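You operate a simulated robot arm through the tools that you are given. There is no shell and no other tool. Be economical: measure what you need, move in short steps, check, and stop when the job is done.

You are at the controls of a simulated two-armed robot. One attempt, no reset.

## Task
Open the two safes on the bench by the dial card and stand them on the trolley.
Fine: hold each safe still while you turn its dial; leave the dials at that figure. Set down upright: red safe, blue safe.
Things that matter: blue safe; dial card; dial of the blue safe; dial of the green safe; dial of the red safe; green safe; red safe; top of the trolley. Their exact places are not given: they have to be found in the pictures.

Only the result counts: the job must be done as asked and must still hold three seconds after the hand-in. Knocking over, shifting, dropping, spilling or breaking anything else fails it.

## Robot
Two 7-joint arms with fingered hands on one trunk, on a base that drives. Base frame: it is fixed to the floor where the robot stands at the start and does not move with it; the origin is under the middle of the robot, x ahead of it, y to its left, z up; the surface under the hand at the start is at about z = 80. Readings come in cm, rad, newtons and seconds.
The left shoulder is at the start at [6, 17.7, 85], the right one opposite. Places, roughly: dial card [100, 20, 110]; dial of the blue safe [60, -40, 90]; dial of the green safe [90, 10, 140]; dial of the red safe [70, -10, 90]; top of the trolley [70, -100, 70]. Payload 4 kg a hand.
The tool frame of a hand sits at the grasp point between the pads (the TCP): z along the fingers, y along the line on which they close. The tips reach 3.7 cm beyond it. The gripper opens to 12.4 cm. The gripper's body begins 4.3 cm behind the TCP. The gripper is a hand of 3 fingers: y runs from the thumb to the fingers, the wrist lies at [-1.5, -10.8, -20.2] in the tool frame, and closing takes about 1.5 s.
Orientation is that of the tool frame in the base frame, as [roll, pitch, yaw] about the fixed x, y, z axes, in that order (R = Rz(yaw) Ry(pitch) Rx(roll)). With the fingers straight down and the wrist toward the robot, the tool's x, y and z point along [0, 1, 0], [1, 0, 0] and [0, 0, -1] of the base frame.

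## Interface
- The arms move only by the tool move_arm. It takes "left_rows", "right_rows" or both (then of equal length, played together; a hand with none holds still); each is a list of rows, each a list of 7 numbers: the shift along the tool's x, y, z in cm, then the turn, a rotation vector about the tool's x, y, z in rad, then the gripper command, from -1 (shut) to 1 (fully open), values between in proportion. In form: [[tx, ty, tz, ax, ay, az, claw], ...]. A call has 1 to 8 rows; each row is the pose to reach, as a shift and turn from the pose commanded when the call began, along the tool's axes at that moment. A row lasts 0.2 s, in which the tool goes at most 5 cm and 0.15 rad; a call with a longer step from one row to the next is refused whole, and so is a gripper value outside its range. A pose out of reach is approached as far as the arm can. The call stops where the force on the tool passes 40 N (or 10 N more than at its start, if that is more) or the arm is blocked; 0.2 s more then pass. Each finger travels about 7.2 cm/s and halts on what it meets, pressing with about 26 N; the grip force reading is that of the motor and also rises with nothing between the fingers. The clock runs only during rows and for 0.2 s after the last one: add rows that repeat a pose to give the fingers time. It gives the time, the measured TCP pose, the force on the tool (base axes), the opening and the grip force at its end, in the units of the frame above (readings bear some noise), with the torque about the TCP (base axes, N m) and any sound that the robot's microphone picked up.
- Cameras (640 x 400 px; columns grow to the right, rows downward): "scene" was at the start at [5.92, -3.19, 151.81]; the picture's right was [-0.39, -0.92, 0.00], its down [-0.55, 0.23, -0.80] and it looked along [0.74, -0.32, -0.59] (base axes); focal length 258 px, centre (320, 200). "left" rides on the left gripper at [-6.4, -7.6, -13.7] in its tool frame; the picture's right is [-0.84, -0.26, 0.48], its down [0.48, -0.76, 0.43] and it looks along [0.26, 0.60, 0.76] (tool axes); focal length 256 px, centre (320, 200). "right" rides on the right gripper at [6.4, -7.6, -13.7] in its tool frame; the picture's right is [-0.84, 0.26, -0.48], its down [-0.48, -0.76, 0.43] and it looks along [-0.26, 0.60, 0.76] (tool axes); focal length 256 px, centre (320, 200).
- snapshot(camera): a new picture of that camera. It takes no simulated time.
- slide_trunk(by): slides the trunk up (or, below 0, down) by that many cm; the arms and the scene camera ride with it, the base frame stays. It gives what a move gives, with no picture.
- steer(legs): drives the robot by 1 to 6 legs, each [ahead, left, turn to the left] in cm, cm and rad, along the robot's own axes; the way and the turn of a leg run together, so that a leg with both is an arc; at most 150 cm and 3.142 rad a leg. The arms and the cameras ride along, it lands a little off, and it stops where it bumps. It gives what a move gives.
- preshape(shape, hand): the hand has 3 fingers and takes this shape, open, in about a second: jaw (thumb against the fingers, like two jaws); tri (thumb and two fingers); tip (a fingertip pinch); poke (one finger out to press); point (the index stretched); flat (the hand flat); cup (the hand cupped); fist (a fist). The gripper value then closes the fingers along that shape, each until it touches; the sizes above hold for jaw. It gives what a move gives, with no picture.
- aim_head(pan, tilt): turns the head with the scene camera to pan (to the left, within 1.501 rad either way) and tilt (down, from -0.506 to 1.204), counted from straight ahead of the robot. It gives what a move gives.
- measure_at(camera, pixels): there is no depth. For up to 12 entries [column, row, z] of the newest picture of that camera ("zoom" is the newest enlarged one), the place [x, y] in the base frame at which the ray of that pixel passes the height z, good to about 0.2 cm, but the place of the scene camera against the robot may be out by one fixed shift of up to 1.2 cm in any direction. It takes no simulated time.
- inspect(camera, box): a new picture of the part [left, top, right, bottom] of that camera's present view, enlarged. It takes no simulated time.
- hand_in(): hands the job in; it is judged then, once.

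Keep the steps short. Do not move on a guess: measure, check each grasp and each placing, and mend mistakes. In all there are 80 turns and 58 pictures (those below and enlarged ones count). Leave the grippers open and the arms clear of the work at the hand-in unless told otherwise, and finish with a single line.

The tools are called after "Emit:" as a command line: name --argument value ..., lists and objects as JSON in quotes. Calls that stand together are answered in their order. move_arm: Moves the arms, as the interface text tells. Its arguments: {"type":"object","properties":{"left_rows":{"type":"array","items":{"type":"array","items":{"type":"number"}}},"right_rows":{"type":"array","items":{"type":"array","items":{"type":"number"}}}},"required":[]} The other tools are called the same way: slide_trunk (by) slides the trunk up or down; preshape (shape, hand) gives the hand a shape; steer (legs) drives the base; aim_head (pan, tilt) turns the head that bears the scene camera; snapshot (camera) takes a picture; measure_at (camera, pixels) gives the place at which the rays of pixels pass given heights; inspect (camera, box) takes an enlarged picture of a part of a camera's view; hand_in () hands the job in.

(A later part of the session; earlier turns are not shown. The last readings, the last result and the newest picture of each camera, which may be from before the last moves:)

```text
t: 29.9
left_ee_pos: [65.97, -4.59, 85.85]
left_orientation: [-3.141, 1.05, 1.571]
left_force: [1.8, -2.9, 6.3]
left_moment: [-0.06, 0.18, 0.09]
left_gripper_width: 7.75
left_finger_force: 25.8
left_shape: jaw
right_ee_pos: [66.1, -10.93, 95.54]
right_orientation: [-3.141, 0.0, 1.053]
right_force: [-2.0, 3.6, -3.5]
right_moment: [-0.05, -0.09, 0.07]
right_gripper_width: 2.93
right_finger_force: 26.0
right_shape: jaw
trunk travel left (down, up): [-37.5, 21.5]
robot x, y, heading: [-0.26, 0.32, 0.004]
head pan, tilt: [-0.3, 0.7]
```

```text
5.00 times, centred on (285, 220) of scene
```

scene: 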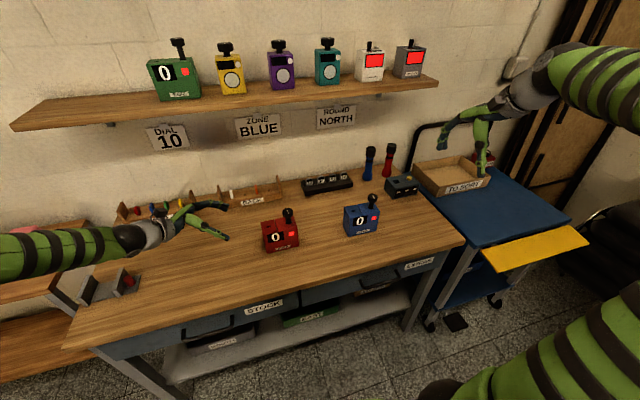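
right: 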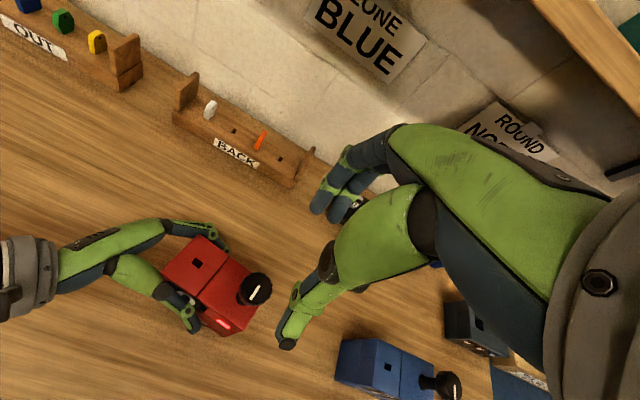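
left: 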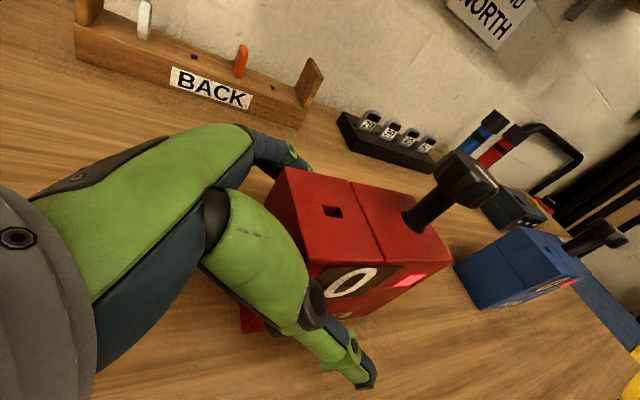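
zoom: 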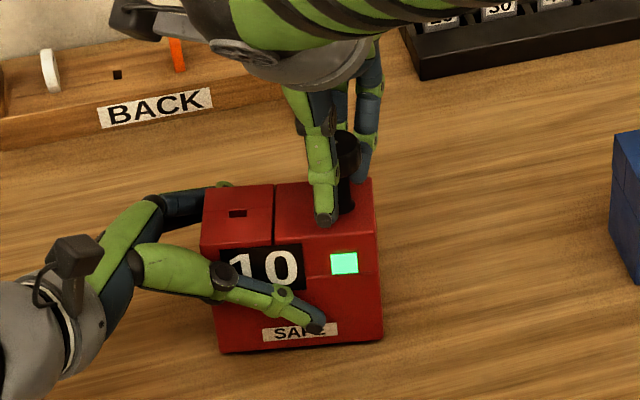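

Green again. I add a small margin of 0.06 rad, open, raise 5 cm and look.

Emit:
move_arm --right_rows '[[0, 0, 0, 0, 0, 0.06, -1], [0, 0, 0, 0, 0, 0.06, -1], [0, 0, 0, 0, 0, 0.06, -0.4], [0, 0, 0, 0, 0, 0.06, 0.2], [0, 0, 0, 0, 0, 0.06, 0.2], [0, 0, 0, 0, 0, 0.06, 0.2], [0, 0, -4, 0, 0, 0.06, 0.2], [0, 0, -8, 0, 0, 0.06, 0.2]]'

Emit:
inspect --camera "scene" --box '[240, 180, 330, 260]'

```text
t: 31.7
left_ee_pos: [65.96, -4.53, 85.77]
left_orientation: [3.138, 1.049, 1.569]
left_force: [-0.3, -0.2, 2.7]
left_moment: [-0.3, -0.07, 0.01]
left_gripper_width: 7.77
left_finger_force: 26.2
left_shape: jaw
right_ee_pos: [66.16, -11.05, 103.62]
right_orientation: [-3.139, 0.0, 0.99]
right_force: [0.1, -0.5, 0.5]
right_moment: [0.0, -0.02, -0.01]
right_gripper_width: 7.39
right_finger_force: 0.0
right_shape: jaw
trunk travel left (down, up): [-37.5, 21.5]
robot x, y, heading: [-0.39, -0.1, 0.002]
head pan, tilt: [-0.3, 0.7]
```

```text
5.00 times, centred on (285, 220) of scene
```

zoom: 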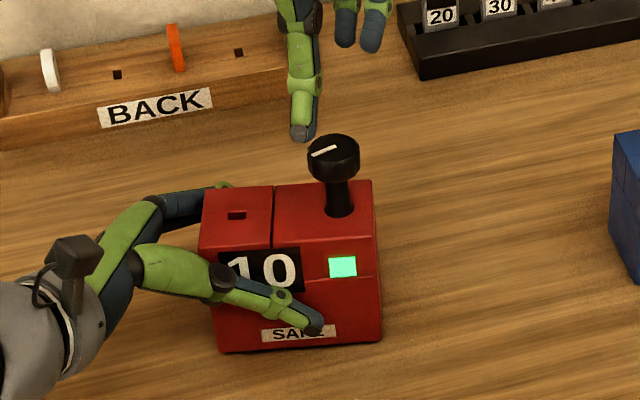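

Green and 10, and it held after release with the mark at about 60°. I tuck the right hand away, then raise the trunk 20 cm to lift the red safe.

Emit:
move_arm --right_rows '[[0, 0, -4, 0, 0, 0, 0.2], [0, 0, -8, 0, 0, 0, 0.2], [-4, -2, -10, 0, 0, -0.1, 0.2], [-8, -4, -10, 0, 0, -0.2, 0.2], [-12, -6, -10, 0, 0, -0.3, 0.2], [-16, -8, -10, 0, 0, -0.4, 0.2], [-20, -10, -10, 0, 0, -0.5, 0.2], [-23, -11, -10, 0, 0, -0.55, 0.2]]'

Emit:
slide_trunk --by 3

Emit:
snapshot --camera "scene"

```text
t: 33.5
left_ee_pos: [66.0, -4.55, 85.69]
left_orientation: [3.141, 1.051, 1.569]
left_force: [-0.5, 0.4, 2.8]
left_moment: [-0.27, -0.08, -0.01]
left_gripper_width: 7.73
left_finger_force: 26.2
left_shape: jaw
right_ee_pos: [44.25, -24.18, 113.51]
right_orientation: [-3.141, 0.001, 1.54]
right_force: [-0.5, 0.2, 0.5]
right_moment: [0.0, 0.01, 0.01]
right_gripper_width: 7.41
right_finger_force: 0.1
right_shape: jaw
trunk travel left (down, up): [-37.5, 21.5]
robot x, y, heading: [-0.42, 0.1, 0.001]
head pan, tilt: [-0.3, 0.7]
```

```text
t: 34.2
left_ee_pos: [66.02, -4.44, 88.77]
left_orientation: [-3.14, 1.051, 1.572]
left_force: [-0.9, -0.9, -1.8]
left_moment: [0.02, 0.02, 0.0]
left_gripper_width: 7.76
left_finger_force: 25.8
left_shape: jaw
right_ee_pos: [44.29, -24.09, 116.56]
right_orientation: [-3.141, -0.001, 1.539]
right_force: [0.2, 1.3, -0.1]
right_moment: [-0.02, 0.01, 0.0]
right_gripper_width: 7.43
right_finger_force: 0.0
right_shape: jaw
trunk travel left (down, up): [-40.5, 18.5]
robot x, y, heading: [0.13, 0.11, 0.001]
head pan, tilt: [-0.3, 0.7]
```

```text
23 pictures are left
```

scene: 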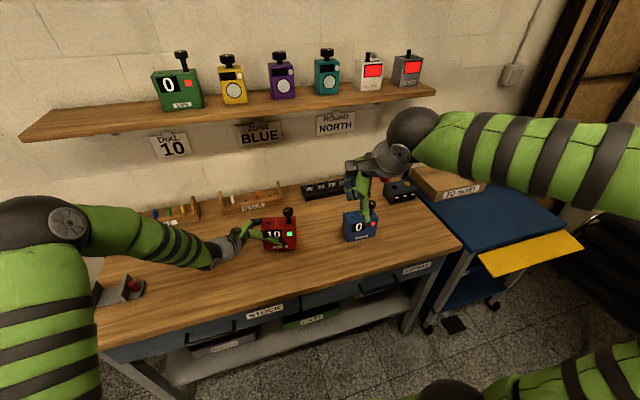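

The safe lifted cleanly (weight about 0.4 kg, lamp green). I raise 17 cm more and drive 80 cm right, then look at the trolley.

Emit:
slide_trunk --by 17

Emit:
steer --legs '[[0, -80, 0]]'

Emit:
snapshot --camera "scene"

```text
t: 36.1
left_ee_pos: [65.91, -4.59, 105.75]
left_orientation: [-3.14, 1.052, 1.573]
left_force: [0.0, -0.1, -1.9]
left_moment: [0.07, -0.02, 0.0]
left_gripper_width: 7.73
left_finger_force: 25.6
left_shape: jaw
right_ee_pos: [44.27, -24.18, 133.69]
right_orientation: [-3.141, 0.0, 1.542]
right_force: [0.0, 0.3, 0.1]
right_moment: [0.01, -0.01, 0.01]
right_gripper_width: 7.43
right_finger_force: 0.0
right_shape: jaw
trunk travel left (down, up): [-57.5, 1.5]
robot x, y, heading: [-0.18, 0.22, -0.006]
head pan, tilt: [-0.3, 0.7]
```

```text
t: 40.4
left_ee_pos: [65.87, -84.05, 105.77]
left_orientation: [3.139, 1.05, 1.566]
left_force: [-0.8, 0.5, -1.2]
left_moment: [0.04, -0.02, 0.0]
left_gripper_width: 7.74
left_finger_force: 26.6
left_shape: jaw
right_ee_pos: [44.11, -103.6, 133.58]
right_orientation: [-3.141, 0.001, 1.538]
right_force: [0.1, -0.4, 0.3]
right_moment: [0.01, -0.02, 0.01]
right_gripper_width: 7.38
right_finger_force: 0.1
right_shape: jaw
trunk travel left (down, up): [-57.5, 1.5]
robot x, y, heading: [0.1, -79.21, -0.005]
head pan, tilt: [-0.3, 0.7]
```

```text
22 pictures are left
```

scene: 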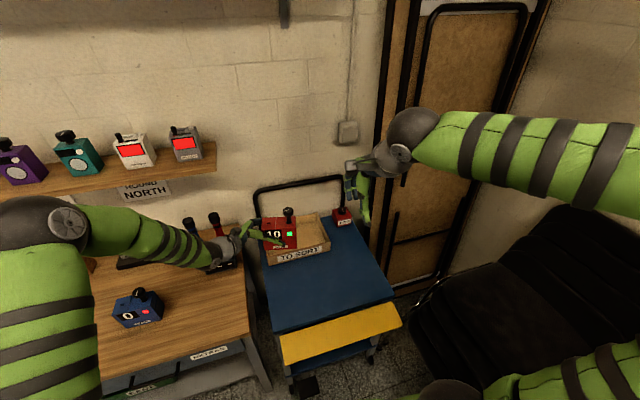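

I measure the trolley's corners from this new position at several heights, to find its top by comparing with the earlier view.

Emit:
measure_at --camera "scene" --pixels '[[272, 334, 65], [272, 334, 70], [272, 334, 75], [272, 334, 80], [396, 294, 65], [396, 294, 70], [396, 294, 75], [396, 294, 80], [267, 263, 75], [333, 248, 75], [281, 350, 75], [404, 320, 75]]'

Emit:
inspect --camera "scene" --box '[220, 190, 440, 390]'

```text
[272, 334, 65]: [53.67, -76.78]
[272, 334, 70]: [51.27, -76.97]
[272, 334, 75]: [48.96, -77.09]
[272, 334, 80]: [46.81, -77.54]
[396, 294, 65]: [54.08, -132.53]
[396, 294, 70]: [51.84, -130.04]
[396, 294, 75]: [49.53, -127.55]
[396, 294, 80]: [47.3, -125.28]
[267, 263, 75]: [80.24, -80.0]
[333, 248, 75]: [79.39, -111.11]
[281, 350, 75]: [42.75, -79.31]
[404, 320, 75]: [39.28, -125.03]
```

```text
2.00 times, centred on (330, 290) of scene
```

zoom: 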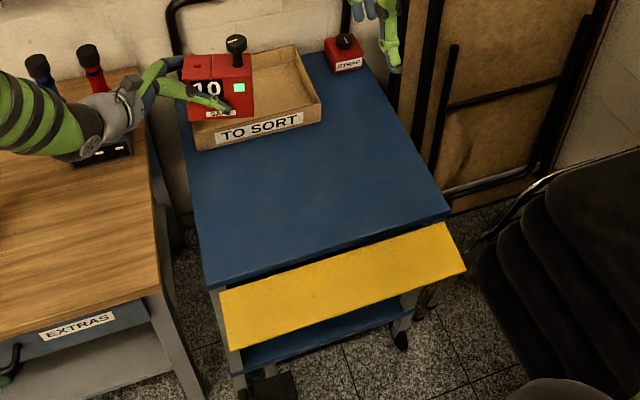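

The top is at roughly z 75. Before driving further I check how near the chair is.

Emit:
measure_at --camera "scene" --pixels '[[408, 320, 45], [415, 340, 45], [415, 340, 0], [455, 365, 0], [455, 365, 45], [408, 320, 0], [540, 225, 85], [470, 375, 45]]'

Emit:
aim_head --pan -1.0 --tilt 0.9

Emit:
snapshot --camera "scene"

```text
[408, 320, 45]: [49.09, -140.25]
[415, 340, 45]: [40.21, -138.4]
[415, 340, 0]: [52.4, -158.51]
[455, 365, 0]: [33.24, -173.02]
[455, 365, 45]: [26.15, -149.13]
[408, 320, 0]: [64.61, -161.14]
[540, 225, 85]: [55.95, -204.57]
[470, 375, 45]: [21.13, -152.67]
```

```text
t: 41.5
left_ee_pos: [65.91, -84.25, 105.68]
left_orientation: [-3.141, 1.052, 1.57]
left_force: [0.1, -0.1, -2.0]
left_moment: [0.05, -0.02, -0.03]
left_gripper_width: 7.74
left_finger_force: 26.1
left_shape: jaw
right_ee_pos: [44.07, -103.64, 133.48]
right_orientation: [3.141, -0.001, 1.538]
right_force: [-0.6, -0.1, -0.3]
right_moment: [-0.01, -0.02, 0.0]
right_gripper_width: 7.39
right_finger_force: 0.0
right_shape: jaw
trunk travel left (down, up): [-57.5, 1.5]
robot x, y, heading: [0.27, -79.37, -0.003]
head pan, tilt: [-1.0, 0.901]
```

```text
20 pictures are left
```

scene: 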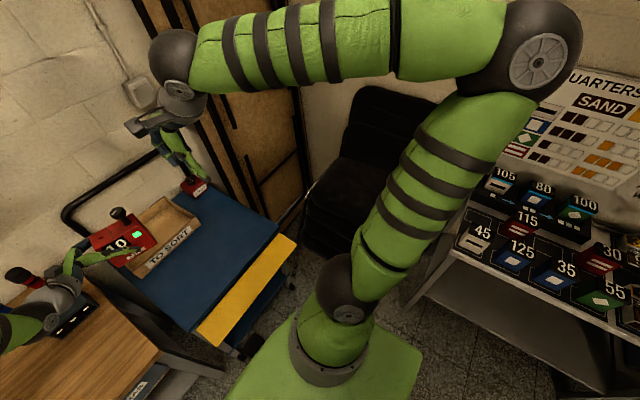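

There is another table on the right. I measure its edge before driving further.

Emit:
measure_at --camera "scene" --pixels '[[450, 252, 75], [640, 333, 75], [410, 310, 0], [600, 390, 0], [420, 350, 30], [330, 235, 45], [375, 398, 30], [545, 60, 150]]'

```text
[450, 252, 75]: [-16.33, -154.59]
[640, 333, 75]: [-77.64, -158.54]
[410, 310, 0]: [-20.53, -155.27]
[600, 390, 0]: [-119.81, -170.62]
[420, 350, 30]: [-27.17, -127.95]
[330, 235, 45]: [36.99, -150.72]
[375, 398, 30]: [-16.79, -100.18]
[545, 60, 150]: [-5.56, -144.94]
```

There is about 25 cm of room, so I drive only 12 cm right and make the rest (−10 cm) with the left arm.

Emit:
steer --legs '[[0, -12, 0]]'

Emit:
move_arm --left_rows '[[-1.5, 0, 2.6, 0, 0, 0, -1], [-3, 0, 5.2, 0, 0, 0, -1], [-4.5, 0, 7.8, 0, 0, 0, -1], [-6, 0, 10.4, 0, 0, 0, -1]]'

Emit:
slide_trunk --by -18

Emit:
snapshot --camera "scene"

```text
t: 42.7
left_ee_pos: [65.94, -96.31, 105.8]
left_orientation: [-3.139, 1.048, 1.57]
left_force: [-0.3, -0.1, -2.3]
left_moment: [0.04, 0.03, 0.03]
left_gripper_width: 7.73
left_finger_force: 26.0
left_shape: jaw
right_ee_pos: [44.13, -115.81, 133.48]
right_orientation: [-3.14, -0.003, 1.538]
right_force: [-0.3, -0.6, -0.5]
right_moment: [0.02, 0.01, 0.01]
right_gripper_width: 7.4
right_finger_force: 0.2
right_shape: jaw
trunk travel left (down, up): [-57.5, 1.5]
robot x, y, heading: [-0.33, -91.42, -0.003]
head pan, tilt: [-1.0, 0.901]
```

```text
t: 43.7
left_ee_pos: [65.79, -108.16, 105.8]
left_orientation: [-3.141, 1.049, 1.568]
left_force: [-0.2, -0.1, -1.8]
left_moment: [0.05, -0.01, -0.02]
left_gripper_width: 7.74
left_finger_force: 25.8
left_shape: jaw
right_ee_pos: [44.07, -115.89, 133.42]
right_orientation: [-3.141, -0.001, 1.538]
right_force: [0.0, 0.4, 0.5]
right_moment: [0.02, -0.02, 0.0]
right_gripper_width: 7.42
right_finger_force: 0.0
right_shape: jaw
trunk travel left (down, up): [-57.5, 1.5]
robot x, y, heading: [0.2, -91.27, -0.003]
head pan, tilt: [-1.0, 0.901]
```

```text
t: 45.7
left_ee_pos: [65.89, -108.18, 87.75]
left_orientation: [3.141, 1.05, 1.567]
left_force: [0.5, 0.2, -2.2]
left_moment: [0.04, -0.01, -0.01]
left_gripper_width: 7.72
left_finger_force: 25.9
left_shape: jaw
right_ee_pos: [44.05, -115.82, 115.54]
right_orientation: [-3.141, 0.0, 1.538]
right_force: [-0.3, -0.5, -0.4]
right_moment: [-0.01, 0.01, -0.02]
right_gripper_width: 7.42
right_finger_force: 0.0
right_shape: jaw
trunk travel left (down, up): [-39.5, 19.5]
robot x, y, heading: [0.14, -91.83, -0.001]
head pan, tilt: [-1.0, 0.901]
```

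```text
19 pictures are left
```

scene: 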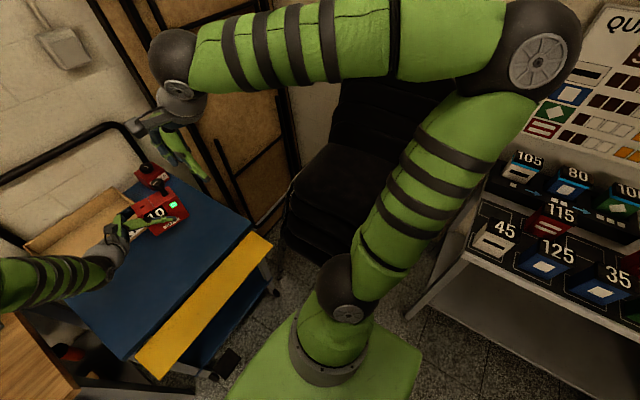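

I aim the head at the safe above the trolley to check its clearance.

Emit:
aim_head --pan -0.3 --tilt 0.8

Emit:
snapshot --camera "scene"

```text
t: 46.8
left_ee_pos: [65.87, -108.2, 87.85]
left_orientation: [3.137, 1.051, 1.564]
left_force: [0.2, 0.3, -0.9]
left_moment: [0.06, -0.01, -0.01]
left_gripper_width: 7.75
left_finger_force: 26.0
left_shape: jaw
right_ee_pos: [44.17, -115.68, 115.42]
right_orientation: [-3.141, -0.001, 1.538]
right_force: [-0.5, -0.1, 0.1]
right_moment: [-0.01, 0.0, 0.02]
right_gripper_width: 7.41
right_finger_force: 0.0
right_shape: jaw
trunk travel left (down, up): [-39.5, 19.5]
robot x, y, heading: [-0.02, -91.26, -0.007]
head pan, tilt: [-0.3, 0.799]
```

```text
18 pictures are left
```

scene: 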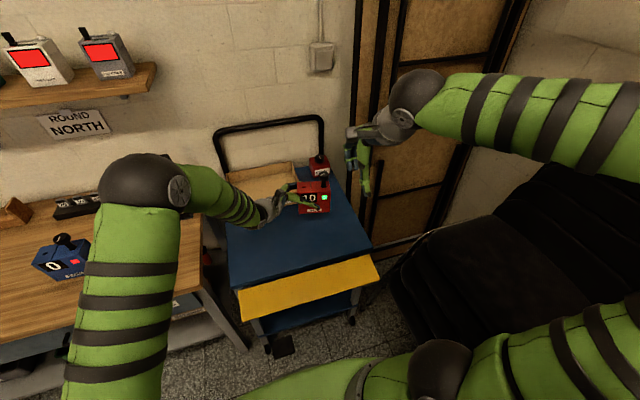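

The safe hangs over clear trolley top. I lower it 5 cm, then in 1 cm steps, reading the vertical force.

Emit:
slide_trunk --by -5

Emit:
slide_trunk --by -0.8

Emit:
slide_trunk --by -0.8

```text
t: 47.7
left_ee_pos: [65.78, -108.16, 82.83]
left_orientation: [-3.14, 1.05, 1.57]
left_force: [-0.1, 0.5, -1.5]
left_moment: [0.09, 0.02, -0.04]
left_gripper_width: 7.71
left_finger_force: 26.3
left_shape: jaw
right_ee_pos: [44.15, -115.73, 110.69]
right_orientation: [-3.141, 0.0, 1.538]
right_force: [-0.6, -0.5, 0.3]
right_moment: [-0.03, -0.01, -0.04]
right_gripper_width: 7.4
right_finger_force: 0.0
right_shape: jaw
trunk travel left (down, up): [-34.5, 24.5]
robot x, y, heading: [-0.08, -91.79, -0.003]
head pan, tilt: [-0.3, 0.799]
```

```text
t: 48.3
left_ee_pos: [65.84, -108.27, 81.95]
left_orientation: [3.141, 1.051, 1.568]
left_force: [0.5, -0.3, -0.8]
left_moment: [0.09, 0.0, 0.02]
left_gripper_width: 7.73
left_finger_force: 25.7
left_shape: jaw
right_ee_pos: [44.2, -115.75, 109.77]
right_orientation: [-3.141, 0.001, 1.539]
right_force: [-0.1, 0.1, -1.0]
right_moment: [0.03, 0.02, -0.02]
right_gripper_width: 7.42
right_finger_force: 0.1
right_shape: jaw
trunk travel left (down, up): [-33.7, 25.3]
robot x, y, heading: [-0.32, -91.88, 0.001]
head pan, tilt: [-0.3, 0.799]
```

```text
t: 48.8
left_ee_pos: [65.91, -108.15, 81.2]
left_orientation: [3.14, 1.052, 1.565]
left_force: [-0.2, 0.1, -1.1]
left_moment: [0.07, 0.0, 0.0]
left_gripper_width: 7.72
left_finger_force: 26.5
left_shape: jaw
right_ee_pos: [43.94, -115.69, 108.97]
right_orientation: [3.141, -0.001, 1.537]
right_force: [0.4, 0.3, 0.0]
right_moment: [0.01, 0.01, -0.03]
right_gripper_width: 7.42
right_finger_force: 0.0
right_shape: jaw
trunk travel left (down, up): [-32.9, 26.1]
robot x, y, heading: [-0.31, -91.12, -0.003]
head pan, tilt: [-0.3, 0.799]
```

Emit:
slide_trunk --by -0.7

Emit:
slide_trunk --by -0.6

Emit:
inspect --camera "scene" --box '[250, 150, 350, 250]'

```text
t: 49.4
left_ee_pos: [65.7, -108.21, 80.52]
left_orientation: [-3.14, 1.051, 1.568]
left_force: [-1.2, 0.1, -0.6]
left_moment: [0.08, -0.03, -0.03]
left_gripper_width: 7.71
left_finger_force: 25.3
left_shape: jaw
right_ee_pos: [44.11, -115.65, 108.19]
right_orientation: [3.142, 0.0, 1.535]
right_force: [0.1, 0.6, -0.3]
right_moment: [0.0, -0.01, -0.01]
right_gripper_width: 7.42
right_finger_force: 0.1
right_shape: jaw
trunk travel left (down, up): [-32.2, 26.8]
robot x, y, heading: [0.47, -91.25, -0.001]
head pan, tilt: [-0.3, 0.799]
```

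```text
t: 50.0
left_ee_pos: [65.85, -108.28, 79.87]
left_orientation: [-3.141, 1.051, 1.568]
left_force: [0.1, 0.1, -1.3]
left_moment: [-0.01, 0.02, -0.02]
left_gripper_width: 7.73
left_finger_force: 25.9
left_shape: jaw
right_ee_pos: [43.95, -115.74, 107.69]
right_orientation: [3.14, -0.001, 1.538]
right_force: [0.2, 0.1, -0.7]
right_moment: [0.01, 0.02, 0.01]
right_gripper_width: 7.42
right_finger_force: 0.0
right_shape: jaw
trunk travel left (down, up): [-31.6, 27.4]
robot x, y, heading: [-0.05, -91.53, 0.005]
head pan, tilt: [-0.3, 0.799]
```

```text
4.00 times, centred on (300, 200) of scene
```

zoom: 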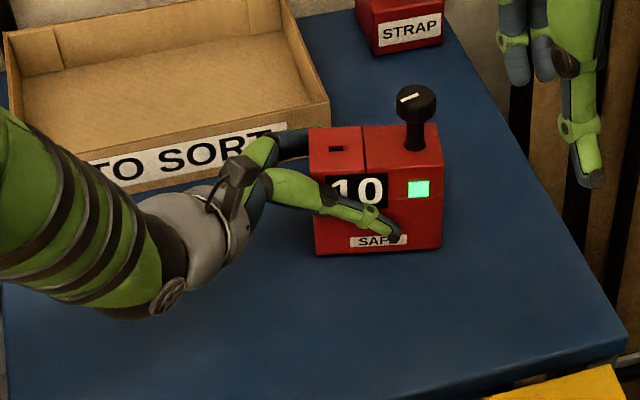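

Emit:
slide_trunk --by -0.5

Emit:
slide_trunk --by -0.5

```text
t: 50.5
left_ee_pos: [65.81, -108.15, 79.63]
left_orientation: [3.136, 1.054, 1.564]
left_force: [-0.7, 3.5, 10.6]
left_moment: [-0.32, -0.29, 0.01]
left_gripper_width: 7.72
left_finger_force: 26.4
left_shape: jaw
right_ee_pos: [44.07, -115.71, 107.05]
right_orientation: [3.141, -0.001, 1.537]
right_force: [-0.1, -0.5, -0.2]
right_moment: [0.02, 0.0, 0.01]
right_gripper_width: 7.41
right_finger_force: 0.1
right_shape: jaw
trunk travel left (down, up): [-31.1, 27.9]
robot x, y, heading: [-0.23, -91.38, 0.0]
head pan, tilt: [-0.3, 0.799]
```

```text
t: 51.0
left_ee_pos: [65.91, -108.21, 79.38]
left_orientation: [3.127, 1.055, 1.557]
left_force: [-4.8, 7.6, 32.6]
left_moment: [-0.41, -0.79, 0.22]
left_gripper_width: 7.7
left_finger_force: 25.9
left_shape: jaw
right_ee_pos: [43.82, -115.66, 106.75]
right_orientation: [3.139, 0.004, 1.539]
right_force: [0.1, 0.0, -0.4]
right_moment: [-0.01, 0.02, 0.03]
right_gripper_width: 7.43
right_finger_force: 0.1
right_shape: jaw
trunk travel left (down, up): [-30.6, 28.4]
robot x, y, heading: [-0.23, -91.42, 0.002]
head pan, tilt: [-0.3, 0.799]
```

Contact: the upward force jumped to 33 N. I raise 0.5 cm to relieve the load, then open the left hand.

Emit:
slide_trunk --by 0.6

Emit:
move_arm --left_rows '[[0, 0, 0, 0, 0, 0, -0.2], [0, 0, 0, 0, 0, 0, 0.3], [0, 0, 0, 0, 0, 0, 0.6], [0, 0, 0, 0, 0, 0, 1], [0, 0, 0, 0, 0, 0, 1], [0, 0, 0, 0, 0, 0, 1], [0, 0, 0, 0, 0, 0, 1]]'

Emit:
inspect --camera "scene" --box '[250, 150, 350, 250]'

```text
t: 51.6
left_ee_pos: [65.86, -108.21, 79.71]
left_orientation: [-3.14, 1.052, 1.57]
left_force: [0.6, 1.3, 16.7]
left_moment: [-0.52, -0.61, 0.28]
left_gripper_width: 7.73
left_finger_force: 26.4
left_shape: jaw
right_ee_pos: [43.98, -115.77, 107.2]
right_orientation: [-3.141, 0.001, 1.537]
right_force: [-0.4, -0.1, -0.8]
right_moment: [0.01, -0.03, 0.01]
right_gripper_width: 7.43
right_finger_force: 0.1
right_shape: jaw
trunk travel left (down, up): [-31.2, 27.8]
robot x, y, heading: [-0.22, -91.61, -0.003]
head pan, tilt: [-0.3, 0.799]
```

```text
t: 53.2
left_ee_pos: [65.92, -108.24, 79.51]
left_orientation: [3.142, 1.049, 1.567]
left_force: [0.5, 0.2, 0.0]
left_moment: [0.02, 0.0, 0.02]
left_gripper_width: 12.34
left_finger_force: 0.0
left_shape: jaw
right_ee_pos: [44.08, -115.63, 107.19]
right_orientation: [-3.141, -0.001, 1.537]
right_force: [0.3, 0.6, 0.2]
right_moment: [0.0, -0.01, -0.03]
right_gripper_width: 7.41
right_finger_force: 0.0
right_shape: jaw
trunk travel left (down, up): [-31.2, 27.8]
robot x, y, heading: [0.17, -91.59, 0.0]
head pan, tilt: [-0.3, 0.799]
```

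```text
4.00 times, centred on (300, 200) of scene
```

zoom: 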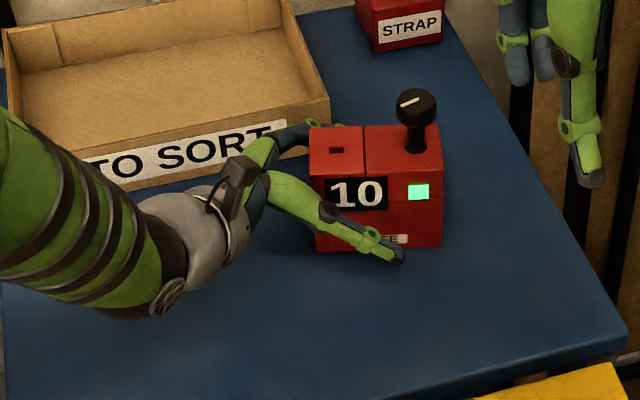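

The red safe stands upright with 10 and a green lamp. I withdraw the left hand back along its fingers, raise the trunk, and drive back left for the blue safe.

Emit:
move_arm --left_rows '[[0, 0, -4, 0, 0, 0, 1], [0, 0, -8, 0, 0, 0, 1], [0, 0, -12, 0, 0, 0, 1], [0, 0, -16, 0, 0, 0, 1], [0, 0, -20.5, 0, 0, 0, 1], [0, 0, -25, 0, 0, 0, 1], [0, 0, -29.5, 0, 0, 0, 1], [0, 0, -32.5, 0, 0, 0, 1]]'

Emit:
slide_trunk --by 17

Emit:
steer --legs '[[0, 61.5, 0]]'

Emit:
snapshot --camera "scene"

```text
t: 55.0
left_ee_pos: [66.02, -79.96, 95.7]
left_orientation: [3.141, 1.051, 1.568]
left_force: [0.0, -0.2, 0.5]
left_moment: [-0.01, 0.01, -0.02]
left_gripper_width: 12.39
left_finger_force: 0.0
left_shape: jaw
right_ee_pos: [44.05, -115.72, 107.2]
right_orientation: [3.141, -0.001, 1.537]
right_force: [-0.5, 0.6, 0.5]
right_moment: [0.0, 0.02, 0.01]
right_gripper_width: 7.4
right_finger_force: 0.0
right_shape: jaw
trunk travel left (down, up): [-31.2, 27.8]
robot x, y, heading: [0.05, -91.59, -0.004]
head pan, tilt: [-0.3, 0.799]
```

```text
t: 56.9
left_ee_pos: [65.88, -79.96, 112.66]
left_orientation: [3.14, 1.049, 1.565]
left_force: [-0.2, 0.1, 0.5]
left_moment: [-0.01, -0.03, -0.02]
left_gripper_width: 12.37
left_finger_force: 0.1
left_shape: jaw
right_ee_pos: [44.03, -115.71, 124.26]
right_orientation: [-3.14, 0.002, 1.538]
right_force: [-0.5, 0.0, -0.6]
right_moment: [-0.01, -0.03, -0.01]
right_gripper_width: 7.42
right_finger_force: 0.1
right_shape: jaw
trunk travel left (down, up): [-48.2, 10.8]
robot x, y, heading: [0.07, -91.17, -0.001]
head pan, tilt: [-0.3, 0.799]
```

```text
t: 60.4
left_ee_pos: [65.76, -17.74, 112.67]
left_orientation: [-3.142, 1.051, 1.576]
left_force: [-0.4, 0.3, 0.1]
left_moment: [0.0, 0.01, -0.01]
left_gripper_width: 12.38
left_finger_force: 0.1
left_shape: jaw
right_ee_pos: [44.29, -53.58, 124.17]
right_orientation: [3.141, -0.001, 1.545]
right_force: [0.1, 0.4, 1.0]
right_moment: [-0.01, 0.01, 0.02]
right_gripper_width: 7.43
right_finger_force: 0.0
right_shape: jaw
trunk travel left (down, up): [-48.2, 10.8]
robot x, y, heading: [-0.03, -29.86, 0.003]
head pan, tilt: [-0.3, 0.799]
```

```text
15 pictures are left
```

scene: 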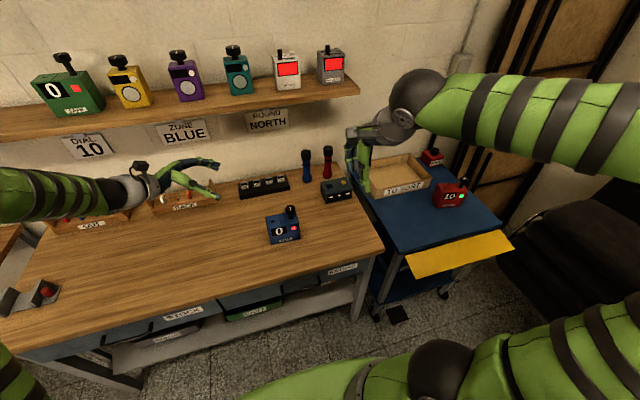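

The red safe stays green on the trolley. I lower the trunk to its bench height and look at the blue safe with the left camera.

Emit:
slide_trunk --by -10.7

Emit:
inspect --camera "left" --box '[300, 200, 500, 400]'

```text
t: 61.8
left_ee_pos: [65.79, -17.71, 101.86]
left_orientation: [3.139, 1.051, 1.575]
left_force: [-0.4, 0.5, 0.0]
left_moment: [-0.02, 0.0, -0.02]
left_gripper_width: 12.35
left_finger_force: 0.0
left_shape: jaw
right_ee_pos: [44.15, -53.54, 113.5]
right_orientation: [-3.14, 0.0, 1.545]
right_force: [0.0, -0.1, 0.1]
right_moment: [-0.01, -0.02, 0.0]
right_gripper_width: 7.41
right_finger_force: 0.0
right_shape: jaw
trunk travel left (down, up): [-37.5, 21.5]
robot x, y, heading: [-0.14, -29.85, 0.008]
head pan, tilt: [-0.3, 0.799]
```

```text
2.00 times, centred on (400, 300) of left
```

zoom: 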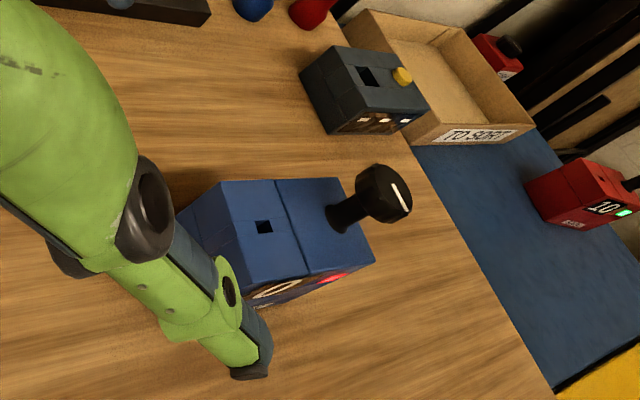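

Emit:
measure_at --camera "zoom" --pixels '[[220, 184, 89.5], [258, 294, 89.5], [336, 178, 89.5], [374, 261, 89.5], [178, 218, 80], [340, 224, 89.5], [383, 193, 94], [396, 193, 95], [276, 180, 89.5], [310, 276, 89.5]]'

```text
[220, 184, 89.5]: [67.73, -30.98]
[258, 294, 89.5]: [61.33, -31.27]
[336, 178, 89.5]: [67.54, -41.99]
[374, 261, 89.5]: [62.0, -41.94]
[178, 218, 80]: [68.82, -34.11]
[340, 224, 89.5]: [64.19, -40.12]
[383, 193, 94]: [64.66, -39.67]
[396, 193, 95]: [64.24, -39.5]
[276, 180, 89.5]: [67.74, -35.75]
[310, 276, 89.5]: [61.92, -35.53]
```

Blue safe: x 61.7–67.6, left end y −31.2, dial at about (64.3, −39.7). I move the left hand to straddle its left end just as with red.

Emit:
move_arm --left_rows '[[3, -0.6, 1.5, 0, 0, 0, 1], [6.1, -1.1, 3, 0, 0, 0, 1], [6.1, -1.1, 7, 0, 0, 0, 1], [6.1, -1.1, 11, 0, 0, 0, 1], [6.1, -1.1, 15, 0, 0, 0, 1], [6.1, -1.1, 18.5, 0, 0, 0, 1], [6.1, -1.1, 21.8, 0, 0, 0, 1]]'

Emit:
inspect --camera "scene" --box '[180, 160, 340, 280]'

```text
t: 63.4
left_ee_pos: [64.65, -33.64, 85.73]
left_orientation: [-3.138, 1.05, 1.58]
left_force: [0.3, 0.1, 0.5]
left_moment: [0.0, 0.01, 0.02]
left_gripper_width: 12.39
left_finger_force: 0.1
left_shape: jaw
right_ee_pos: [44.29, -53.59, 113.52]
right_orientation: [-3.141, -0.001, 1.545]
right_force: [0.1, 0.2, -0.3]
right_moment: [-0.03, -0.01, 0.0]
right_gripper_width: 7.39
right_finger_force: 0.0
right_shape: jaw
trunk travel left (down, up): [-37.5, 21.5]
robot x, y, heading: [0.27, -29.63, 0.004]
head pan, tilt: [-0.3, 0.799]
```

```text
3.33 times, centred on (260, 220) of scene
```

zoom: 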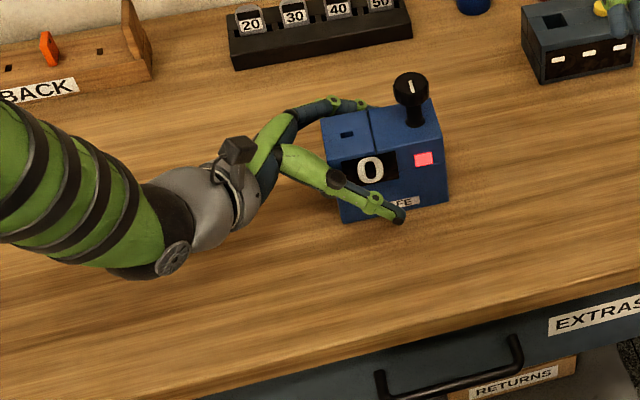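

Straddled well. I close the left hand and bring the right hand above the dial at a safe height.

Emit:
move_arm --left_rows '[[0, 0, 0, 0, 0, 0, -1], [0, 0, 0, 0, 0, 0, -1], [0, 0, 0, 0, 0, 0, -1], [0, 0, 0, 0, 0, 0, -1], [0, 0, 0, 0, 0, 0, -1], [0, 0, 0, 0, 0, 0, -1], [0, 0, 0, 0, 0, 0, -1], [0, 0, 0, 0, 0, 0, -1]]'

Emit:
inspect --camera "left" --box '[340, 130, 500, 290]'

```text
t: 65.2
left_ee_pos: [64.74, -33.61, 85.78]
left_orientation: [-3.141, 1.051, 1.575]
left_force: [-0.7, 0.4, 2.1]
left_moment: [-0.11, -0.01, -0.01]
left_gripper_width: 7.54
left_finger_force: 25.9
left_shape: jaw
right_ee_pos: [44.09, -53.57, 113.44]
right_orientation: [3.14, 0.001, 1.544]
right_force: [0.2, -0.1, -0.6]
right_moment: [-0.01, 0.02, -0.01]
right_gripper_width: 7.38
right_finger_force: 0.0
right_shape: jaw
trunk travel left (down, up): [-37.5, 21.5]
robot x, y, heading: [-0.22, -29.68, 0.007]
head pan, tilt: [-0.3, 0.799]
```

```text
2.50 times, centred on (420, 210) of left
```

zoom: 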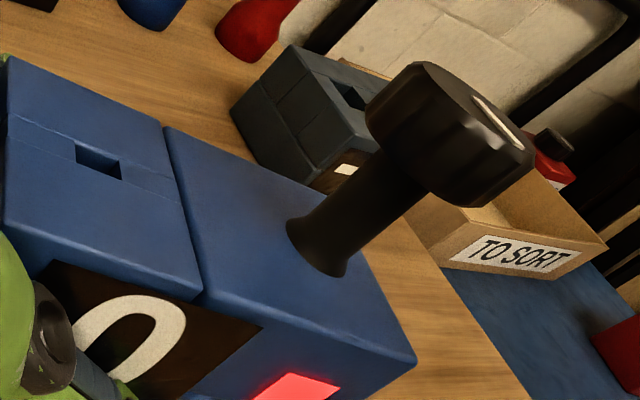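

Emit:
measure_at --camera "zoom" --pixels '[[320, 248, 89.5], [320, 248, 90], [445, 135, 94], [500, 122, 95]]'

```text
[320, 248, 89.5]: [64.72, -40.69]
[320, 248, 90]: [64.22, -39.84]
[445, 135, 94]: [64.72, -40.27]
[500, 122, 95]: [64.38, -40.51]
```

I take the dial at (64.55, −40.1) and bring the right hand above it, turned back by 0.35 rad so a full clockwise turn fits.

Emit:
move_arm --right_rows '[[2, 2.9, 0, 0, 0, -0.05, 0.2], [4, 5.8, 0, 0, 0, -0.1, 0.2], [6, 8.7, 0, 0, 0, -0.15, 0.2], [8, 11.5, 0, 0, 0, -0.2, 0.2], [10, 14.4, 0, 0, 0, -0.25, 0.2], [12, 17.3, 0, 0, 0, -0.3, 0.2], [14, 20.1, 0, 0, 0, -0.35, 0.2], [14, 20.1, 4, 0, 0, -0.35, 0.2]]'

Emit:
move_arm --right_rows '[[0, 0, 4, 0, 0, 0, 0.2], [0, 0, 8, 0, 0, 0, 0.2], [0, 0, 11, 0, 0, 0, 0.2], [0, 0, 13.9, 0, 0, 0, 0.2]]'

Emit:
inspect --camera "scene" --box '[200, 160, 340, 280]'

```text
t: 67.0
left_ee_pos: [64.75, -33.62, 85.78]
left_orientation: [-3.139, 1.052, 1.576]
left_force: [-0.3, -0.3, 3.1]
left_moment: [-0.15, -0.1, -0.05]
left_gripper_width: 7.52
left_finger_force: 25.6
left_shape: jaw
right_ee_pos: [64.77, -40.13, 109.47]
right_orientation: [3.14, -0.001, 1.897]
right_force: [-0.6, 0.9, 0.3]
right_moment: [0.0, -0.01, 0.01]
right_gripper_width: 7.38
right_finger_force: 0.1
right_shape: jaw
trunk travel left (down, up): [-37.5, 21.5]
robot x, y, heading: [-0.59, -30.0, 0.005]
head pan, tilt: [-0.3, 0.799]
```

```text
t: 68.0
left_ee_pos: [64.91, -33.54, 85.75]
left_orientation: [3.139, 1.051, 1.571]
left_force: [0.8, 0.5, 2.7]
left_moment: [-0.15, -0.08, 0.04]
left_gripper_width: 7.53
left_finger_force: 26.3
left_shape: jaw
right_ee_pos: [64.62, -40.27, 95.42]
right_orientation: [3.141, -0.001, 1.894]
right_force: [-0.3, 0.2, 0.1]
right_moment: [0.01, 0.01, -0.02]
right_gripper_width: 7.41
right_finger_force: 0.1
right_shape: jaw
trunk travel left (down, up): [-37.5, 21.5]
robot x, y, heading: [-0.25, -29.49, 0.005]
head pan, tilt: [-0.3, 0.799]
```

```text
3.33 times, centred on (270, 220) of scene
```

zoom: 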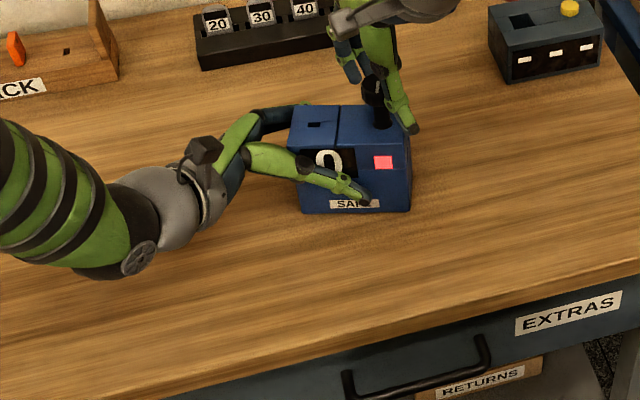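

Fingers are around the knob. I close them, then turn 0.95 rad clockwise in steps.

Emit:
move_arm --right_rows '[[0, 0, 0, 0, 0, 0, -1], [0, 0, 0, 0, 0, 0, -1], [0, 0, 0, 0, 0, 0, -1], [0, 0, 0, 0, 0, 0, -1], [0, 0, 0, 0, 0, 0, -1], [0, 0, 0, 0, 0, 0, -1], [0, 0, 0, 0, 0, 0, -1]]'

Emit:
move_arm --right_rows '[[0, 0, 0, 0, 0, 0.12, -1], [0, 0, 0, 0, 0, 0.25, -1], [0, 0, 0, 0, 0, 0.38, -1], [0, 0, 0, 0, 0, 0.51, -1], [0, 0, 0, 0, 0, 0.64, -1], [0, 0, 0, 0, 0, 0.77, -1], [0, 0, 0, 0, 0, 0.9, -1], [0, 0, 0, 0, 0, 0.97, -1]]'

Emit:
inspect --camera "scene" --box '[220, 170, 320, 250]'

```text
t: 69.6
left_ee_pos: [64.81, -33.57, 85.87]
left_orientation: [3.141, 1.049, 1.575]
left_force: [3.2, 3.7, 5.6]
left_moment: [-0.36, 0.11, 0.06]
left_gripper_width: 7.54
left_finger_force: 26.1
left_shape: jaw
right_ee_pos: [64.61, -40.25, 95.54]
right_orientation: [-3.141, 0.0, 1.894]
right_force: [-1.8, -3.6, 0.1]
right_moment: [0.04, -0.2, -0.01]
right_gripper_width: 2.99
right_finger_force: 25.7
right_shape: jaw
trunk travel left (down, up): [-37.5, 21.5]
robot x, y, heading: [-0.31, -29.99, 0.006]
head pan, tilt: [-0.3, 0.799]
```

```text
t: 71.4
left_ee_pos: [64.82, -33.6, 85.73]
left_orientation: [-3.14, 1.051, 1.576]
left_force: [8.3, 2.5, 6.4]
left_moment: [-0.16, 0.24, 0.32]
left_gripper_width: 7.64
left_finger_force: 25.9
left_shape: jaw
right_ee_pos: [64.62, -40.11, 95.61]
right_orientation: [-3.141, 0.0, 0.922]
right_force: [-5.3, -0.5, -2.3]
right_moment: [-0.11, 0.04, 0.03]
right_gripper_width: 2.93
right_finger_force: 25.6
right_shape: jaw
trunk travel left (down, up): [-37.5, 21.5]
robot x, y, heading: [-0.1, -29.8, 0.006]
head pan, tilt: [-0.3, 0.799]
```

```text
5.00 times, centred on (270, 210) of scene
```

zoom: 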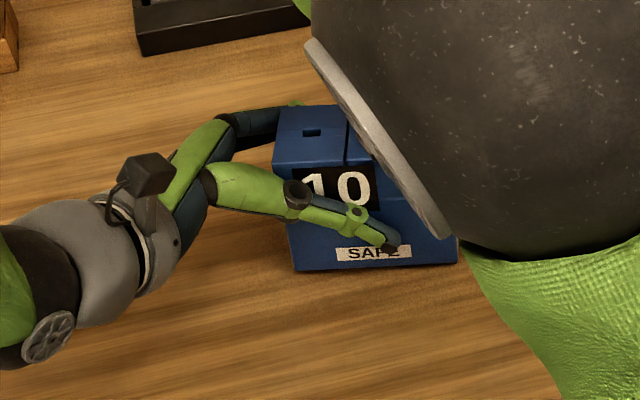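

It reads 10, but my arm hides the lamp. I add 0.09 rad (about 60° in all, matching the red dial), release, raise and look.

Emit:
move_arm --right_rows '[[0, 0, 0, 0, 0, 0.09, -1], [0, 0, 0, 0, 0, 0.09, -1], [0, 0, 0, 0, 0, 0.09, -0.4], [0, 0, 0, 0, 0, 0.09, 0.2], [0, 0, 0, 0, 0, 0.09, 0.2], [0, 0, 0, 0, 0, 0.09, 0.2], [0, 0, -4, 0, 0, 0.09, 0.2], [0, 0, -8, 0, 0, 0.09, 0.2]]'

Emit:
inspect --camera "left" --box '[320, 130, 500, 330]'

```text
t: 73.2
left_ee_pos: [64.81, -33.61, 85.82]
left_orientation: [-3.141, 1.05, 1.574]
left_force: [-1.2, 0.8, 4.1]
left_moment: [-0.3, -0.04, -0.01]
left_gripper_width: 7.66
left_finger_force: 25.8
left_shape: jaw
right_ee_pos: [64.54, -40.08, 103.58]
right_orientation: [3.141, 0.003, 0.836]
right_force: [0.6, 0.4, -1.4]
right_moment: [0.02, -0.02, -0.01]
right_gripper_width: 7.4
right_finger_force: 0.1
right_shape: jaw
trunk travel left (down, up): [-37.5, 21.5]
robot x, y, heading: [0.14, -29.84, 0.006]
head pan, tilt: [-0.3, 0.799]
```

```text
2.00 times, centred on (410, 230) of left
```

zoom: 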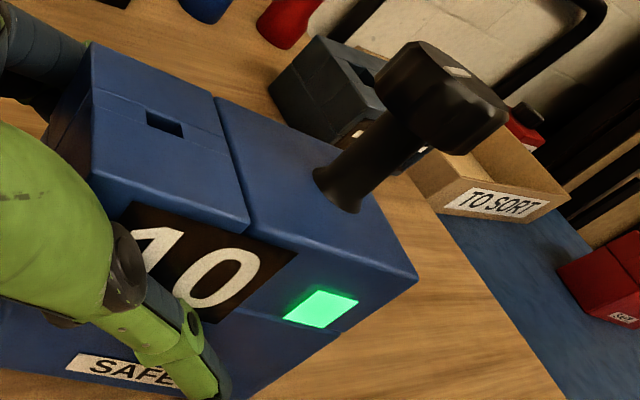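

Blue is green at 10 after release. I tuck the right hand, raise the trunk 20 cm and drive right to the trolley.

Emit:
move_arm --right_rows '[[0, 0, -4, 0, 0, 0, 0.2], [0, 0, -8, 0, 0, 0, 0.2], [-4, -1.3, -10, 0, 0, -0.1, 0.2], [-8, -2.7, -10, 0, 0, -0.2, 0.2], [-12, -4, -10, 0, 0, -0.32, 0.2], [-16, -5.3, -10, 0, 0, -0.44, 0.2], [-20, -6.6, -10, 0, 0, -0.56, 0.2], [-24.5, -8, -10, 0, 0, -0.7, 0.2]]'

Emit:
slide_trunk --by 20

Emit:
steer --legs '[[0, -57.5, 0]]'

Emit:
snapshot --camera "scene"

```text
t: 75.0
left_ee_pos: [64.75, -33.62, 85.86]
left_orientation: [3.141, 1.052, 1.575]
left_force: [-0.2, -0.4, 2.5]
left_moment: [-0.27, 0.0, -0.09]
left_gripper_width: 7.61
left_finger_force: 26.2
left_shape: jaw
right_ee_pos: [42.22, -52.97, 113.79]
right_orientation: [3.138, 0.0, 1.536]
right_force: [-0.7, 0.4, -0.2]
right_moment: [0.02, -0.03, 0.02]
right_gripper_width: 7.4
right_finger_force: 0.1
right_shape: jaw
trunk travel left (down, up): [-37.5, 21.5]
robot x, y, heading: [-0.63, -29.35, 0.005]
head pan, tilt: [-0.3, 0.799]
```

```text
t: 77.1
left_ee_pos: [64.79, -33.55, 105.81]
left_orientation: [3.139, 1.05, 1.573]
left_force: [-0.4, 0.1, -1.9]
left_moment: [0.07, 0.0, 0.0]
left_gripper_width: 7.6
left_finger_force: 26.0
left_shape: jaw
right_ee_pos: [42.37, -52.87, 133.78]
right_orientation: [-3.142, -0.002, 1.535]
right_force: [0.4, 0.4, -0.1]
right_moment: [0.0, 0.01, 0.0]
right_gripper_width: 7.41
right_finger_force: 0.1
right_shape: jaw
trunk travel left (down, up): [-57.5, 1.5]
robot x, y, heading: [-0.28, -29.54, 0.009]
head pan, tilt: [-0.3, 0.799]
```

```text
t: 80.4
left_ee_pos: [65.08, -91.11, 105.84]
left_orientation: [3.14, 1.048, 1.575]
left_force: [-0.1, -0.1, -0.3]
left_moment: [0.05, 0.02, 0.01]
left_gripper_width: 7.63
left_finger_force: 25.9
left_shape: jaw
right_ee_pos: [42.69, -110.35, 133.75]
right_orientation: [3.141, 0.0, 1.535]
right_force: [-0.8, 0.0, 0.2]
right_moment: [0.01, -0.01, -0.01]
right_gripper_width: 7.43
right_finger_force: 0.0
right_shape: jaw
trunk travel left (down, up): [-57.5, 1.5]
robot x, y, heading: [0.49, -87.17, 0.005]
head pan, tilt: [-0.3, 0.799]
```

```text
8 pictures are left
```

scene: 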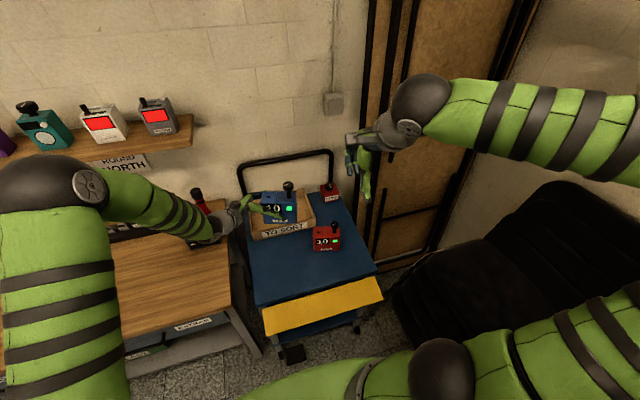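

Blue still green; hand at y −91, red stands at −106 to −117. I lower 18 cm and check clearance.

Emit:
slide_trunk --by -18

Emit:
snapshot --camera "scene"

```text
t: 82.4
left_ee_pos: [65.05, -91.08, 87.77]
left_orientation: [3.139, 1.049, 1.573]
left_force: [0.0, 0.1, -1.4]
left_moment: [0.07, -0.03, -0.02]
left_gripper_width: 7.62
left_finger_force: 25.9
left_shape: jaw
right_ee_pos: [42.57, -110.41, 115.72]
right_orientation: [3.14, -0.001, 1.534]
right_force: [-0.8, -0.2, 0.8]
right_moment: [0.0, 0.05, -0.02]
right_gripper_width: 7.42
right_finger_force: 0.2
right_shape: jaw
trunk travel left (down, up): [-39.5, 19.5]
robot x, y, heading: [0.43, -87.48, 0.009]
head pan, tilt: [-0.3, 0.799]
```

```text
7 pictures are left
```

scene: 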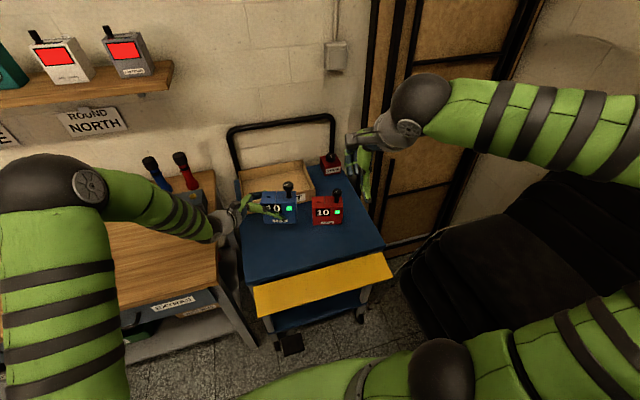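

Clear of red, tray and bench. I lower 5 cm, then in small steps to contact.

Emit:
slide_trunk --by -5

Emit:
slide_trunk --by -1.8

Emit:
slide_trunk --by -0.7

Emit:
slide_trunk --by -0.5

```text
t: 83.3
left_ee_pos: [65.06, -91.13, 82.75]
left_orientation: [3.141, 1.051, 1.574]
left_force: [-0.6, 0.3, -0.9]
left_moment: [0.05, -0.01, 0.0]
left_gripper_width: 7.63
left_finger_force: 26.0
left_shape: jaw
right_ee_pos: [42.51, -110.28, 110.78]
right_orientation: [3.142, 0.0, 1.534]
right_force: [0.3, -0.8, 0.0]
right_moment: [0.0, 0.02, -0.05]
right_gripper_width: 7.41
right_finger_force: 0.1
right_shape: jaw
trunk travel left (down, up): [-34.5, 24.5]
robot x, y, heading: [0.17, -86.79, 0.005]
head pan, tilt: [-0.3, 0.799]
```

```text
t: 84.0
left_ee_pos: [65.11, -91.03, 80.98]
left_orientation: [3.141, 1.05, 1.575]
left_force: [-0.2, -0.7, -0.9]
left_moment: [0.05, 0.0, -0.01]
left_gripper_width: 7.65
left_finger_force: 26.1
left_shape: jaw
right_ee_pos: [42.67, -110.37, 108.89]
right_orientation: [-3.141, -0.001, 1.534]
right_force: [0.9, -0.5, -0.2]
right_moment: [0.03, -0.01, -0.01]
right_gripper_width: 7.43
right_finger_force: 0.1
right_shape: jaw
trunk travel left (down, up): [-32.7, 26.3]
robot x, y, heading: [-0.2, -87.51, 0.001]
head pan, tilt: [-0.3, 0.799]
```

```text
t: 84.5
left_ee_pos: [64.98, -91.08, 80.35]
left_orientation: [3.141, 1.052, 1.575]
left_force: [0.2, -0.2, -1.2]
left_moment: [0.05, -0.02, -0.01]
left_gripper_width: 7.64
left_finger_force: 25.5
left_shape: jaw
right_ee_pos: [42.61, -110.33, 108.21]
right_orientation: [-3.141, 0.0, 1.534]
right_force: [0.4, 0.4, 0.5]
right_moment: [0.0, -0.03, 0.0]
right_gripper_width: 7.4
right_finger_force: 0.1
right_shape: jaw
trunk travel left (down, up): [-32.0, 27.0]
robot x, y, heading: [0.15, -87.33, 0.007]
head pan, tilt: [-0.3, 0.799]
```

```text
t: 85.1
left_ee_pos: [65.12, -90.96, 79.92]
left_orientation: [3.139, 1.051, 1.576]
left_force: [-0.4, -0.2, 2.2]
left_moment: [-0.2, -0.04, -0.02]
left_gripper_width: 7.63
left_finger_force: 25.9
left_shape: jaw
right_ee_pos: [42.51, -110.35, 107.73]
right_orientation: [3.141, 0.0, 1.534]
right_force: [-0.1, 0.7, -0.1]
right_moment: [0.06, 0.02, -0.01]
right_gripper_width: 7.4
right_finger_force: 0.0
right_shape: jaw
trunk travel left (down, up): [-31.5, 27.5]
robot x, y, heading: [0.23, -87.11, 0.004]
head pan, tilt: [-0.3, 0.799]
```

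Light contact has begun. I press 0.3 cm more, open the left hand and look.

Emit:
slide_trunk --by -0.3

Emit:
move_arm --left_rows '[[0, 0, 0, 0, 0, 0, -0.2], [0, 0, 0, 0, 0, 0, 0.3], [0, 0, 0, 0, 0, 0, 0.6], [0, 0, 0, 0, 0, 0, 1], [0, 0, 0, 0, 0, 0, 1], [0, 0, 0, 0, 0, 0, 1], [0, 0, 0, 0, 0, 0, 1]]'

Emit:
inspect --camera "scene" --box '[220, 140, 380, 260]'

```text
t: 85.6
left_ee_pos: [65.16, -91.11, 79.64]
left_orientation: [3.135, 1.051, 1.57]
left_force: [-1.5, 3.7, 10.9]
left_moment: [-0.34, -0.29, 0.0]
left_gripper_width: 7.63
left_finger_force: 26.0
left_shape: jaw
right_ee_pos: [42.5, -110.28, 107.5]
right_orientation: [-3.141, 0.002, 1.533]
right_force: [0.1, 0.9, 0.3]
right_moment: [0.0, -0.02, 0.0]
right_gripper_width: 7.42
right_finger_force: 0.0
right_shape: jaw
trunk travel left (down, up): [-31.2, 27.8]
robot x, y, heading: [0.33, -87.06, 0.001]
head pan, tilt: [-0.3, 0.799]
```

```text
t: 87.2
left_ee_pos: [65.01, -91.03, 79.41]
left_orientation: [-3.14, 1.051, 1.578]
left_force: [-0.7, -0.2, 0.5]
left_moment: [-0.06, -0.01, -0.01]
left_gripper_width: 12.39
left_finger_force: 0.1
left_shape: jaw
right_ee_pos: [42.53, -110.43, 107.37]
right_orientation: [-3.141, -0.001, 1.535]
right_force: [-0.3, 0.5, 0.4]
right_moment: [0.0, 0.01, 0.0]
right_gripper_width: 7.44
right_finger_force: 0.1
right_shape: jaw
trunk travel left (down, up): [-31.2, 27.8]
robot x, y, heading: [0.2, -87.26, 0.003]
head pan, tilt: [-0.3, 0.799]
```

```text
3.33 times, centred on (300, 200) of scene
```

zoom: 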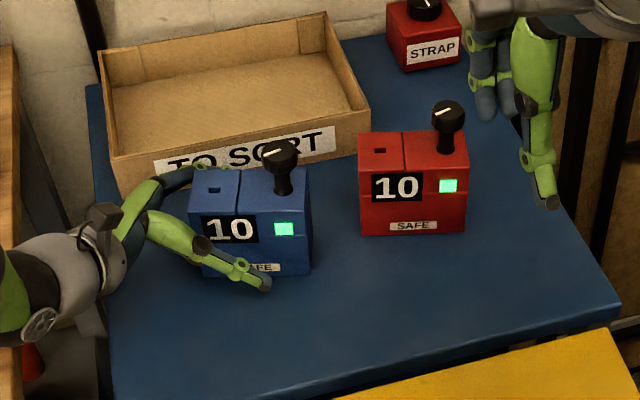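

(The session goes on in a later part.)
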